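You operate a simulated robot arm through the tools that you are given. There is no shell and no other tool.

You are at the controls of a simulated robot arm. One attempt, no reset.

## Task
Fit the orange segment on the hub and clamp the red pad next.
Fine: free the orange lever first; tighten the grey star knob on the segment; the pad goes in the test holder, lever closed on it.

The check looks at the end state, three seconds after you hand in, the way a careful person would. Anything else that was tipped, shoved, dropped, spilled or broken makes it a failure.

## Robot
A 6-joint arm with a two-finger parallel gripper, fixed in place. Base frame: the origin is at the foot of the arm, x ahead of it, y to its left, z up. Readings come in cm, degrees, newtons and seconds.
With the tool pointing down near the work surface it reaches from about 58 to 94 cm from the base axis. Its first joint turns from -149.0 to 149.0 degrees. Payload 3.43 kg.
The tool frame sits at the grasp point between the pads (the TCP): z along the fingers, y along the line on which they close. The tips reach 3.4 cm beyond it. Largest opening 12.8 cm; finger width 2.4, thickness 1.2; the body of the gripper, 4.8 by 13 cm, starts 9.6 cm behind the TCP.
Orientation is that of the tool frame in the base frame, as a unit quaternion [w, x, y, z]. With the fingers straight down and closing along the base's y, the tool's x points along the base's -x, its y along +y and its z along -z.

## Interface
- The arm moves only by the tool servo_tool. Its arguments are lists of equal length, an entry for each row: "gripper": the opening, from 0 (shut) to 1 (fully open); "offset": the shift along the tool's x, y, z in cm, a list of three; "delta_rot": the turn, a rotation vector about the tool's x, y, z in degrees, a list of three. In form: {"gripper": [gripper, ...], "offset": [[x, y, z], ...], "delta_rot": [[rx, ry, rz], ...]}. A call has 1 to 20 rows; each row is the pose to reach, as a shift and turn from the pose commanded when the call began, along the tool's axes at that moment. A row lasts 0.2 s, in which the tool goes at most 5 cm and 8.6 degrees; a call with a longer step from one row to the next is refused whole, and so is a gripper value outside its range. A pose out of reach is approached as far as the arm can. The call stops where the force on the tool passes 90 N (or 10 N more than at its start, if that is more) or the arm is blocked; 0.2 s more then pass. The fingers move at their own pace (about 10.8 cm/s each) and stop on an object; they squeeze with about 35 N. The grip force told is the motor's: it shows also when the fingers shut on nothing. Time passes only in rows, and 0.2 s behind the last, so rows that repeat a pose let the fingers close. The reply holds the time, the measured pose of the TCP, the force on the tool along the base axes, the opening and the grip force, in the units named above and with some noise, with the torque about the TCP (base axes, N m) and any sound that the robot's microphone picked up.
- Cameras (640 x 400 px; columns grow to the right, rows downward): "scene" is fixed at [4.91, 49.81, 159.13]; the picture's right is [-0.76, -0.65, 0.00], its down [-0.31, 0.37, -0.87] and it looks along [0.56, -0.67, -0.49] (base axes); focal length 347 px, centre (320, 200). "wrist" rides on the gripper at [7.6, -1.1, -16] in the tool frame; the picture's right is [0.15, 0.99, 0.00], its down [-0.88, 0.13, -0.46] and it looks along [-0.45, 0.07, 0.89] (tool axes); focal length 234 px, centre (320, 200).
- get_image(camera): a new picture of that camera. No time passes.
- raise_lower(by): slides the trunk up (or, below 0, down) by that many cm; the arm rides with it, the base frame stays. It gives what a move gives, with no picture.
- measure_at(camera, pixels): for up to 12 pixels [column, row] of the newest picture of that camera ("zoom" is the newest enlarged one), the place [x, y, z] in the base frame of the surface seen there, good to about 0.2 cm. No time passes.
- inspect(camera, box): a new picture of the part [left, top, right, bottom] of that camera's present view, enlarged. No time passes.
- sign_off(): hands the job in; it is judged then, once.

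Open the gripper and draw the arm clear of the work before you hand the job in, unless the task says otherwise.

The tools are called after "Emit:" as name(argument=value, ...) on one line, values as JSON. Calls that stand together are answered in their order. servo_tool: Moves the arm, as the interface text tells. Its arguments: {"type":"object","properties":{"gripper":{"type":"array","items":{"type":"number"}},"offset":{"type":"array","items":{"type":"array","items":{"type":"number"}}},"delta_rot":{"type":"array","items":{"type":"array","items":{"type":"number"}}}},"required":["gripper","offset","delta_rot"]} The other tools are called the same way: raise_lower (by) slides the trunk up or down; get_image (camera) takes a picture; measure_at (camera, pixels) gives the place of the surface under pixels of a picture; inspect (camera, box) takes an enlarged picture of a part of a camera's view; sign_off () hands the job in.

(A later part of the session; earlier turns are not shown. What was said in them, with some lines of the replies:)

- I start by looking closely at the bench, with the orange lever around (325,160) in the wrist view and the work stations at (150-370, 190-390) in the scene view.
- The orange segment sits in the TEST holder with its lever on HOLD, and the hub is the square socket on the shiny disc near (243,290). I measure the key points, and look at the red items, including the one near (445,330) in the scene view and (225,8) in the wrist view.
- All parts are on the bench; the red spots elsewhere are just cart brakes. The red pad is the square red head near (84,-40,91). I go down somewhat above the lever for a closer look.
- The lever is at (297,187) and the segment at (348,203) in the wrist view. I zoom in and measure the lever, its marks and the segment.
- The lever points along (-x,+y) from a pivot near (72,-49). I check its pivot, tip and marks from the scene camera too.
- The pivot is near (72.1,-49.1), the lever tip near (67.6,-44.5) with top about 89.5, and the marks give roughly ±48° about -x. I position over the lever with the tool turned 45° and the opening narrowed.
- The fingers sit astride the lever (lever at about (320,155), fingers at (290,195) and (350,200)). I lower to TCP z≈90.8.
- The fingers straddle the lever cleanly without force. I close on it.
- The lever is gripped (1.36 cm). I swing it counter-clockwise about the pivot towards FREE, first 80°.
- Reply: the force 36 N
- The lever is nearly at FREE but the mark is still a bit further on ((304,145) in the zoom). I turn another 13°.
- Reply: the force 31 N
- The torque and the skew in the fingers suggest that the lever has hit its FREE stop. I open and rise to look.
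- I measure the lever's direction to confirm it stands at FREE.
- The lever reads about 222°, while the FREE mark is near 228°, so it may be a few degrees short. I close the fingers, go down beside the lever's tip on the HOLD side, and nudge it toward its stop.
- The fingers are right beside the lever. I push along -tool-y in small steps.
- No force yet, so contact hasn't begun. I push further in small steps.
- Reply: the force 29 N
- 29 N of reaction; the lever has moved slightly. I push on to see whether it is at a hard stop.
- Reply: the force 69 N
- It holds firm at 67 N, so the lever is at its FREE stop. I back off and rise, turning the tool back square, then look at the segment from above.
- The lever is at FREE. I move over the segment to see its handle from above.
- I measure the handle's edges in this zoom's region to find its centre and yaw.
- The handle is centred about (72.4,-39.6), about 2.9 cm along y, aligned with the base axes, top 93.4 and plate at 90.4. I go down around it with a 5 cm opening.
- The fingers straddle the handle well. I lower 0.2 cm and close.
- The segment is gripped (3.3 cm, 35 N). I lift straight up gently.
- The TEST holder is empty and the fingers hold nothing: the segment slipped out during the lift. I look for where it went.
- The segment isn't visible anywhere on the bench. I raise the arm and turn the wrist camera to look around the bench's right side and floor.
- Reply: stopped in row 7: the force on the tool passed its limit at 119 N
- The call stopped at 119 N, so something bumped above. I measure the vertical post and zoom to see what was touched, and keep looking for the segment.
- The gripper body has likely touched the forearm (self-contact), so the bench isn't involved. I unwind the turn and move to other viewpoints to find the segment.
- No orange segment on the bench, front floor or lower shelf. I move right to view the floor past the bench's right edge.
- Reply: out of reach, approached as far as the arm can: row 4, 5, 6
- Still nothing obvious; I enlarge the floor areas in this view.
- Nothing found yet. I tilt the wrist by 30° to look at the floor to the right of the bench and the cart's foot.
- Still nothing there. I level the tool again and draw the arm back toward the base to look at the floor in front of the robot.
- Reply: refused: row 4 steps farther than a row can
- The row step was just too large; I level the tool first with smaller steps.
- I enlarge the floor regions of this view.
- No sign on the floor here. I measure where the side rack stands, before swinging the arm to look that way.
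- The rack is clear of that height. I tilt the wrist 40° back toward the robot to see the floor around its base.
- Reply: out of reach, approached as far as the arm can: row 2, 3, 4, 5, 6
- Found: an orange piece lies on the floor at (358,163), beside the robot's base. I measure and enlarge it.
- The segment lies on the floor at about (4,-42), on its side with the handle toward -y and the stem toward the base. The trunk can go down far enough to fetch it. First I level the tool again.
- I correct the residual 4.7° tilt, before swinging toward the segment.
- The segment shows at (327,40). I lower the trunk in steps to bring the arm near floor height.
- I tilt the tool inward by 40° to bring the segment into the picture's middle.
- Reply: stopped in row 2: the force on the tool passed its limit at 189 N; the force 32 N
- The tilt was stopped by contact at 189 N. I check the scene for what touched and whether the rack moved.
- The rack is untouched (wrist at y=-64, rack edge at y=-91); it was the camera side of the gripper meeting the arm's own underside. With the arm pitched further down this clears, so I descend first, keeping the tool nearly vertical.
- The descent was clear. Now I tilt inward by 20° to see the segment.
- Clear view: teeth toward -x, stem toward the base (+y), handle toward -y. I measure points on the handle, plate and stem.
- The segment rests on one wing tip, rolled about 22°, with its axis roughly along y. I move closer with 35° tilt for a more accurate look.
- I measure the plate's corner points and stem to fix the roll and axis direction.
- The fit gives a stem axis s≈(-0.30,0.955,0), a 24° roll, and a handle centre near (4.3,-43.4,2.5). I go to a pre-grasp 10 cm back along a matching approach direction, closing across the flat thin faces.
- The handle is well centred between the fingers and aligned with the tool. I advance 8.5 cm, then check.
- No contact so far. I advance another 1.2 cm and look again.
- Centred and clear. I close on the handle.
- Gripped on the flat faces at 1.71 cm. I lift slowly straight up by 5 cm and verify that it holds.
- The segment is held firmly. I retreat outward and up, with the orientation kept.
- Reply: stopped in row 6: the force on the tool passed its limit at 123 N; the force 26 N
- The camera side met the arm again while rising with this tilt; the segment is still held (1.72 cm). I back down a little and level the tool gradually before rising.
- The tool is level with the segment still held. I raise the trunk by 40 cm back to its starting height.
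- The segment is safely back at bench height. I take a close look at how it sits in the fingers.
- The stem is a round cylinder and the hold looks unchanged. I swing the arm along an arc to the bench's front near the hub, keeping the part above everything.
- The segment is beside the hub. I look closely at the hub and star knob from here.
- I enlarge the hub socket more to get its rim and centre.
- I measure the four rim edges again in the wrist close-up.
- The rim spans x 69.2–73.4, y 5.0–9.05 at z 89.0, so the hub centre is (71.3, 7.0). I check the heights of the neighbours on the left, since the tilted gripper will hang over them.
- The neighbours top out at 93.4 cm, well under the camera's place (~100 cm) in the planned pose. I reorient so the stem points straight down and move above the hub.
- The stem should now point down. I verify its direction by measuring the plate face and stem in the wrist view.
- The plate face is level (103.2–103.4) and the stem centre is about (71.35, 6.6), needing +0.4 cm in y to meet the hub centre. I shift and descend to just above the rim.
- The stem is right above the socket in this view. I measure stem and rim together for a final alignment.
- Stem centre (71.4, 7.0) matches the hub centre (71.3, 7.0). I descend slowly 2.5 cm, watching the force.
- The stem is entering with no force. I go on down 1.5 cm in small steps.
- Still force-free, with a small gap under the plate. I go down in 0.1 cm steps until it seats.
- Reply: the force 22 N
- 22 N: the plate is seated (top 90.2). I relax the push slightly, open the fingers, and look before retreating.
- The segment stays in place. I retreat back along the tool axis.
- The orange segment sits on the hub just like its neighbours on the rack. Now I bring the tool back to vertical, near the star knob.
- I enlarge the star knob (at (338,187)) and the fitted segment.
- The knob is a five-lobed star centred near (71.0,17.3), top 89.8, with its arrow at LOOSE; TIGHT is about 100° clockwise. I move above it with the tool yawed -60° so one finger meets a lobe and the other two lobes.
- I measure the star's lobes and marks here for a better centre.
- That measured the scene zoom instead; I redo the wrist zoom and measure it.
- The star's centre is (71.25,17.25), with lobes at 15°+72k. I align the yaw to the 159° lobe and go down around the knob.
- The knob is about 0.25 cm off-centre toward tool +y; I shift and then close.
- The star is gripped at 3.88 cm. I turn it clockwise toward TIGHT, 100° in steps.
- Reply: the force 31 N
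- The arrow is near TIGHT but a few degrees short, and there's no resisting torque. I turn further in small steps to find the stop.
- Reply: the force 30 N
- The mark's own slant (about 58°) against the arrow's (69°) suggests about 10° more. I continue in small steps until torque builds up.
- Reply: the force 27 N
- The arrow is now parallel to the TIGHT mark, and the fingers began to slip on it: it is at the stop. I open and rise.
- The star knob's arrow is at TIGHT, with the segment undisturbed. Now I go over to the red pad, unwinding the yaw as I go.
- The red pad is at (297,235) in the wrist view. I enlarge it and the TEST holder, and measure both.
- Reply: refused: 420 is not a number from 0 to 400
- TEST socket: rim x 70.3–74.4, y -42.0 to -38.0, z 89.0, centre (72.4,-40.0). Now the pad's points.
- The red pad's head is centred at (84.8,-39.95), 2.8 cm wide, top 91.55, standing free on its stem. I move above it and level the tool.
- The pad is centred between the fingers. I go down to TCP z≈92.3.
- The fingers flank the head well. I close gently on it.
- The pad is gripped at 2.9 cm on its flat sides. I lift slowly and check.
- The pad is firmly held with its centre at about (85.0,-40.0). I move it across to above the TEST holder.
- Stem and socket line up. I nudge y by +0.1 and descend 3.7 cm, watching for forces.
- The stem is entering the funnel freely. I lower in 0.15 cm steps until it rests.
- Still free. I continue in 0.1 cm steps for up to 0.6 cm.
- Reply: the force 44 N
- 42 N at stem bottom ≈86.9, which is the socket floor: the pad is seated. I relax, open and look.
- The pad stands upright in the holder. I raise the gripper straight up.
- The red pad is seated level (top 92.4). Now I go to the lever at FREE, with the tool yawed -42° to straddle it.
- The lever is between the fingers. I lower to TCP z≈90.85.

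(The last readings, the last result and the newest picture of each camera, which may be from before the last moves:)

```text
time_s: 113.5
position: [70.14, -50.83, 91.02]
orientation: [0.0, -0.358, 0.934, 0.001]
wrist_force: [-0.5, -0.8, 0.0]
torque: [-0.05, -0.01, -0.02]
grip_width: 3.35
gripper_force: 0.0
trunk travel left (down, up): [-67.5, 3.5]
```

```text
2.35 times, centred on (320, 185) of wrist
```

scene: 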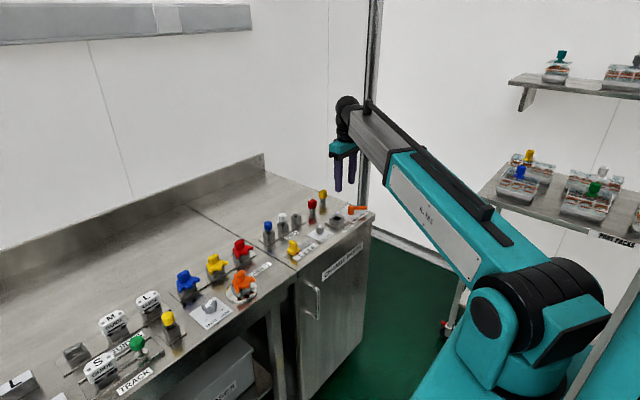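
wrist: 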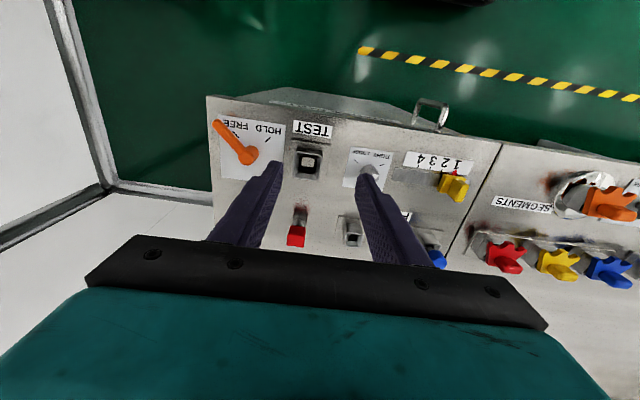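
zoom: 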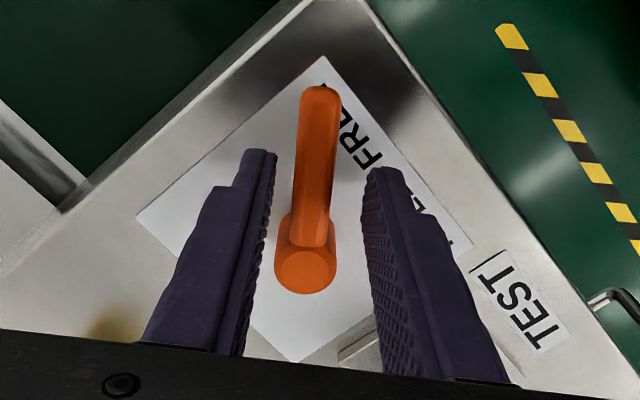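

Well placed. I close on the lever.

Emit:
servo_tool(gripper=[0.15, 0.1, 0.05, 0, 0], offset=[[0, 0, 0], [0, 0, 0], [0, 0, 0], [0, 0, 0], [0, 0, 0]], delta_rot=[[0, 0, 0], [0, 0, 0], [0, 0, 0], [0, 0, 0], [0, 0, 0]])

Emit:
inspect(camera="wrist", box=[220, 100, 420, 270])

```text
time_s: 114.7
position: [70.41, -50.94, 91.1]
orientation: [0.0, -0.358, 0.934, 0.0]
wrist_force: [9.4, -7.5, 3.2]
torque: [-0.39, -0.42, -0.37]
grip_width: 1.35
gripper_force: 45.2
trunk travel left (down, up): [-67.5, 3.5]
```

```text
2.35 times, centred on (320, 185) of wrist
```

zoom: 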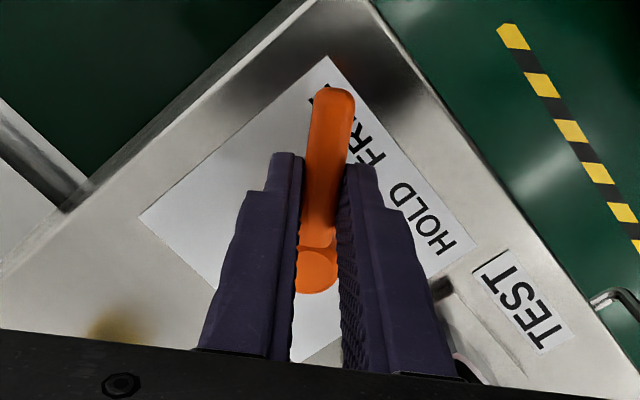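

Gripped. I swing the lever clockwise about its pivot toward HOLD, 80° first.

Emit:
servo_tool(gripper=[0, 0, 0, 0, 0, 0, 0, 0, 0, 0, 0], offset=[[-0.03, 0.39, 0], [-0.11, 0.77, 0], [-0.24, 1.14, 0], [-0.43, 1.48, 0], [-0.66, 1.8, 0], [-0.93, 2.08, 0], [-1.23, 2.32, 0], [-1.57, 2.52, 0], [-1.93, 2.66, 0], [-2.31, 2.76, 0], [-2.31, 2.76, 0]], delta_rot=[[0, 0, 8], [0, 0, 16], [0, 0, 24], [0, 0, 32], [0, 0, 40], [0, 0, 48], [0, 0, 56], [0, 0, 64], [0, 0, 72], [0, 0, 80], [0, 0, 80]])

Emit:
inspect(camera="wrist", box=[220, 100, 420, 270])

Emit:
inspect(camera="scene", box=[310, 180, 390, 235])

```text
time_s: 117.1
position: [70.18, -47.22, 91.1]
orientation: [0.0, 0.327, 0.945, 0.001]
wrist_force: [9.8, -2.5, 2.0]
torque: [-0.84, -1.13, 0.09]
grip_width: 1.37
gripper_force: 44.7
trunk travel left (down, up): [-67.5, 3.5]
```

```text
2.35 times, centred on (320, 185) of wrist
```

zoom: 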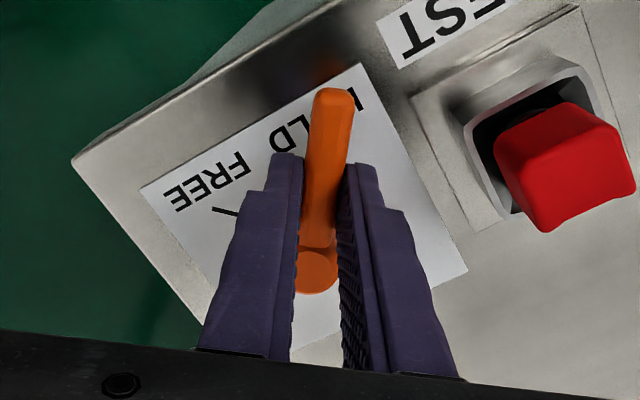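

```text
7.27 times, centred on (350, 208) of scene
```

zoom: 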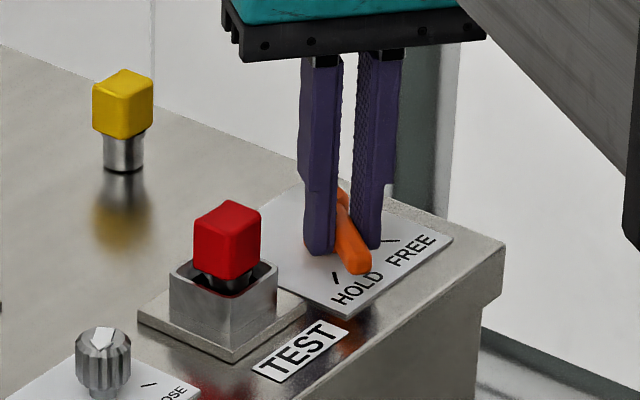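

The lever is nearly at HOLD (about 4–8° left). I continue in small steps to the stop.

Emit:
servo_tool(gripper=[0, 0, 0, 0, 0], offset=[[-0.02, 0.15, 0], [-0.05, 0.3, 0], [-0.1, 0.44, 0], [-0.15, 0.58, 0], [-0.15, 0.58, 0]], delta_rot=[[0, 0, 3], [0, 0, 6], [0, 0, 9], [0, 0, 12], [0, 0, 12]])

Emit:
inspect(camera="wrist", box=[220, 100, 420, 270])

Emit:
inspect(camera="scene", box=[310, 180, 390, 235])

```text
time_s: 118.3
position: [70.45, -46.97, 91.14]
orientation: [-0.003, 0.422, 0.907, 0.0]
wrist_force: [-4.9, -4.1, 2.9]
torque: [0.51, 0.24, 1.23]
grip_width: 1.52
gripper_force: 45.1
trunk travel left (down, up): [-67.5, 3.5]
```

```text
2.35 times, centred on (320, 185) of wrist
```

zoom: 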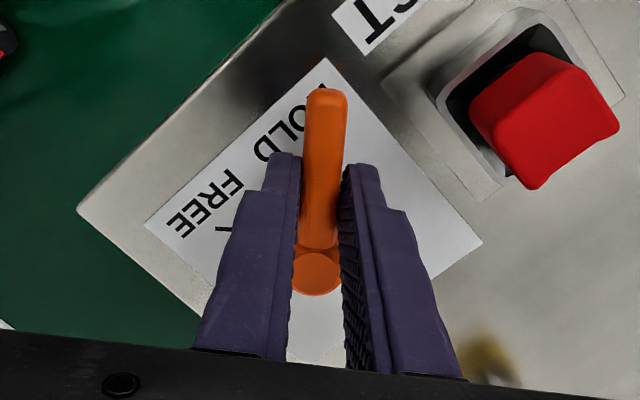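

```text
7.27 times, centred on (350, 208) of scene
```

zoom: 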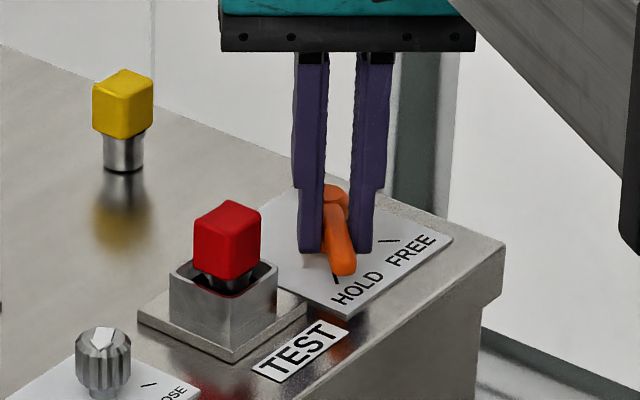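

Torque and skew in the fingers show the HOLD stop. I open and rise clear.

Emit:
servo_tool(gripper=[0.2, 0.26, 0.26, 0.26, 0.26, 0.26, 0.26], offset=[[0, 0, 0], [0, 0, 0], [0, 0, 0], [0, 0, -2], [0, 0, -5], [0, 0, -9], [0, 0, -9]], delta_rot=[[0, 0, 0], [0, 0, 0], [0, 0, 0], [0, 0, 0], [0, 0, 0], [0, 0, 0], [0, 0, 0]])

Emit:
inspect(camera="scene", box=[310, 180, 390, 235])

Emit:
inspect(camera="wrist", box=[230, 80, 410, 220])

Emit:
measure_at(camera="zoom", pixels=[[320, 200], [325, 170], [328, 140], [330, 110]])

```text
time_s: 119.9
position: [70.42, -46.95, 100.05]
orientation: [0.0, 0.423, 0.906, 0.001]
wrist_force: [-0.3, 0.2, -0.1]
torque: [0.0, 0.03, 0.01]
grip_width: 3.33
gripper_force: 0.0
trunk travel left (down, up): [-67.5, 3.5]
```

```text
7.27 times, centred on (350, 208) of scene
```

zoom: 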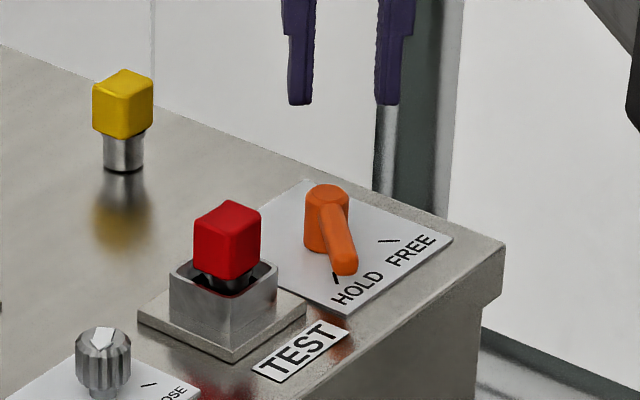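

```text
2.86 times, centred on (320, 150) of wrist
```

zoom: 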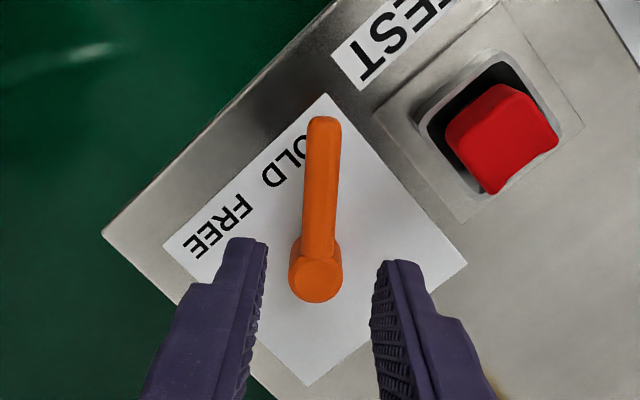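

```text
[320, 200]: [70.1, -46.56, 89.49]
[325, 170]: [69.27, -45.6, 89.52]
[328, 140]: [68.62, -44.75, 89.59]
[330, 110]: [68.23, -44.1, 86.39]
```

The lever is at HOLD on the seated red pad. I withdraw the arm up and back, clear of the work.

Emit:
servo_tool(gripper=[0.5, 0.7, 1, 1, 1, 1, 1, 1], offset=[[0, 0, -2], [0, 0, -4], [0, 0, -6], [0, 0, -8], [0, 0, -10], [0, 0, -12], [0, 0, -13], [0, 0, -13]], delta_rot=[[0, 0, -4], [0, 0, -11], [0, 0, -18], [0, 0, -25], [0, 0, -32], [0, 0, -40], [0, 0, -48], [0, 0, -48]])

Emit:
get_image(camera="scene")

Emit:
get_image(camera="wrist")

Emit:
inspect(camera="scene", box=[180, 240, 300, 330])

Emit:
inspect(camera="scene", box=[0, 270, 190, 400])

Emit:
inspect(camera="scene", box=[240, 170, 400, 270])

```text
time_s: 121.7
position: [70.58, -47.05, 113.04]
orientation: [-0.001, 0.016, 1.0, 0.0]
wrist_force: [0.2, -0.8, 0.1]
torque: [0.02, 0.02, -0.01]
grip_width: 12.78
gripper_force: 0.1
trunk travel left (down, up): [-67.5, 3.5]
```

```text
taken
```

scene: 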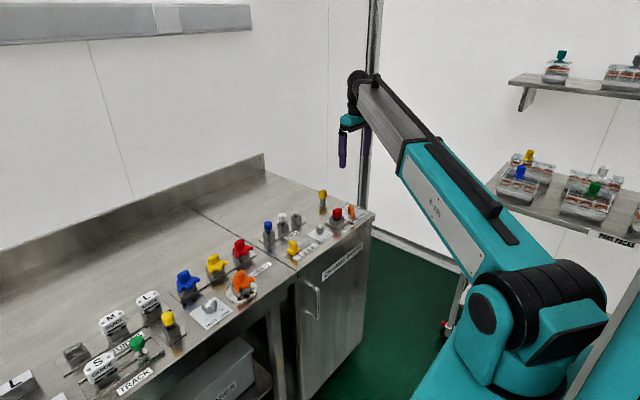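

```text
taken
```

wrist: 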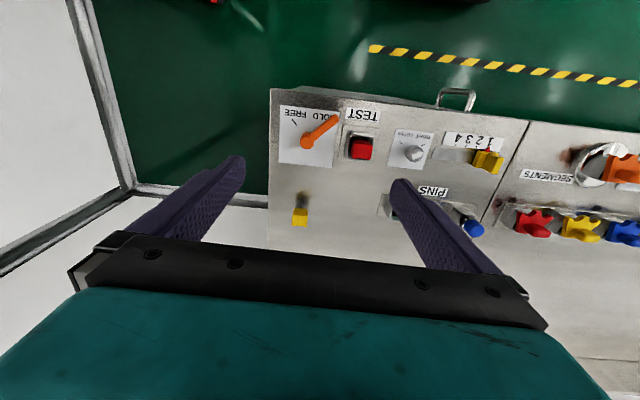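

```text
4.44 times, centred on (240, 285) of scene
```

zoom: 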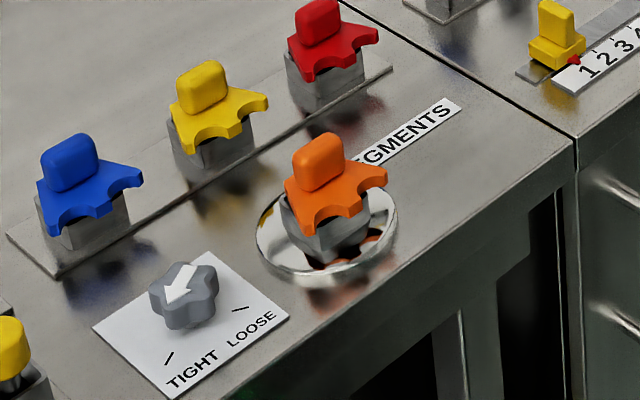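

```text
3.08 times, centred on (95, 335) of scene
```

zoom: 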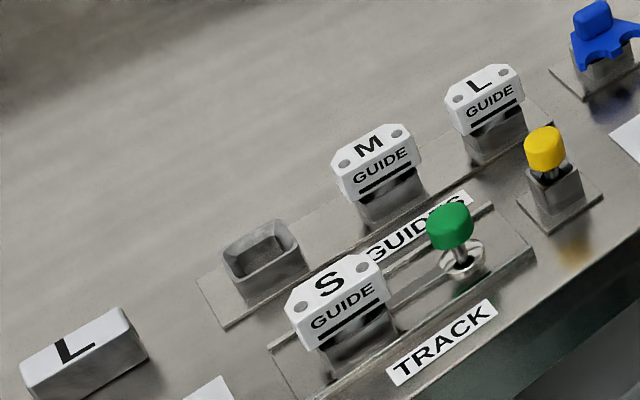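

```text
4.00 times, centred on (320, 220) of scene
```

zoom: 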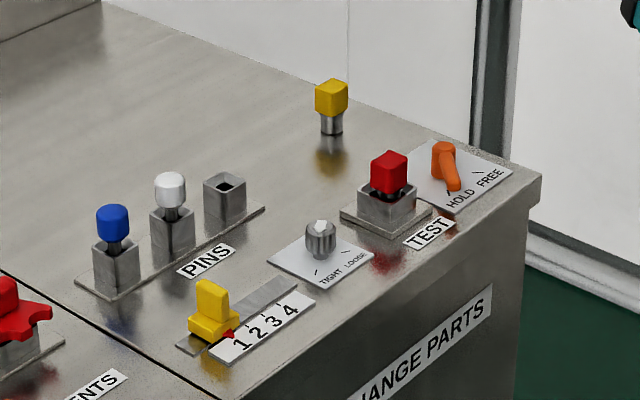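

All is in place: segment on hub, star at TIGHT, pad in TEST with the lever at HOLD, everything else standing as at the start. I draw the arm back a bit further, then hand in.

Emit:
servo_tool(gripper=[1, 1, 1, 1], offset=[[4, 0, 0], [8, 0, 0], [12, 0, 0], [12, 0, 0]], delta_rot=[[0, 0, 0], [0, 0, 0], [0, 0, 0], [0, 0, 0]])

```text
time_s: 122.7
position: [58.43, -46.6, 113.22]
orientation: [0.0, 0.018, 1.0, 0.001]
wrist_force: [0.4, -0.1, -0.8]
torque: [-0.03, 0.01, -0.03]
grip_width: 12.77
gripper_force: 0.0
trunk travel left (down, up): [-67.5, 3.5]
```

The arm is clear with the gripper open and the work unchanged; I hand in.

Emit:
sign_off()

```text
The job is handed in.
```

I finished the job and handed it in, but I dropped the orange segment on the floor along the way and had to fetch it back.

**End state, from the last pictures before hand-in:**
- **Orange segment:** it sits on the hub, pointing the same way as the other segments on the rack.
- **Grey star knob:** it is turned to TIGHT, as far as it would go.
- **Red pad:** it stands upright in the TEST holder, on the socket floor.
- **Orange lever:** it is closed on HOLD, at its stop. I had first moved it to FREE, as you asked.
- **Everything else:** the other parts on the bench look the same as at the start. The arm is drawn back with the gripper open.

**What went wrong:**
- **The drop:** I first gripped the segment's handle by its rounded ends, and it slipped out as I lifted. It landed on the floor beside the robot's base. I lowered the trunk and picked it up by the flat sides. I saw no damage, but I only checked by camera.
- **Hard stops:** three moves stopped at 119, 189 and 123 N. It looked like the camera side of the gripper touching the arm itself. I checked the parts rack after the hardest one and it had not moved.
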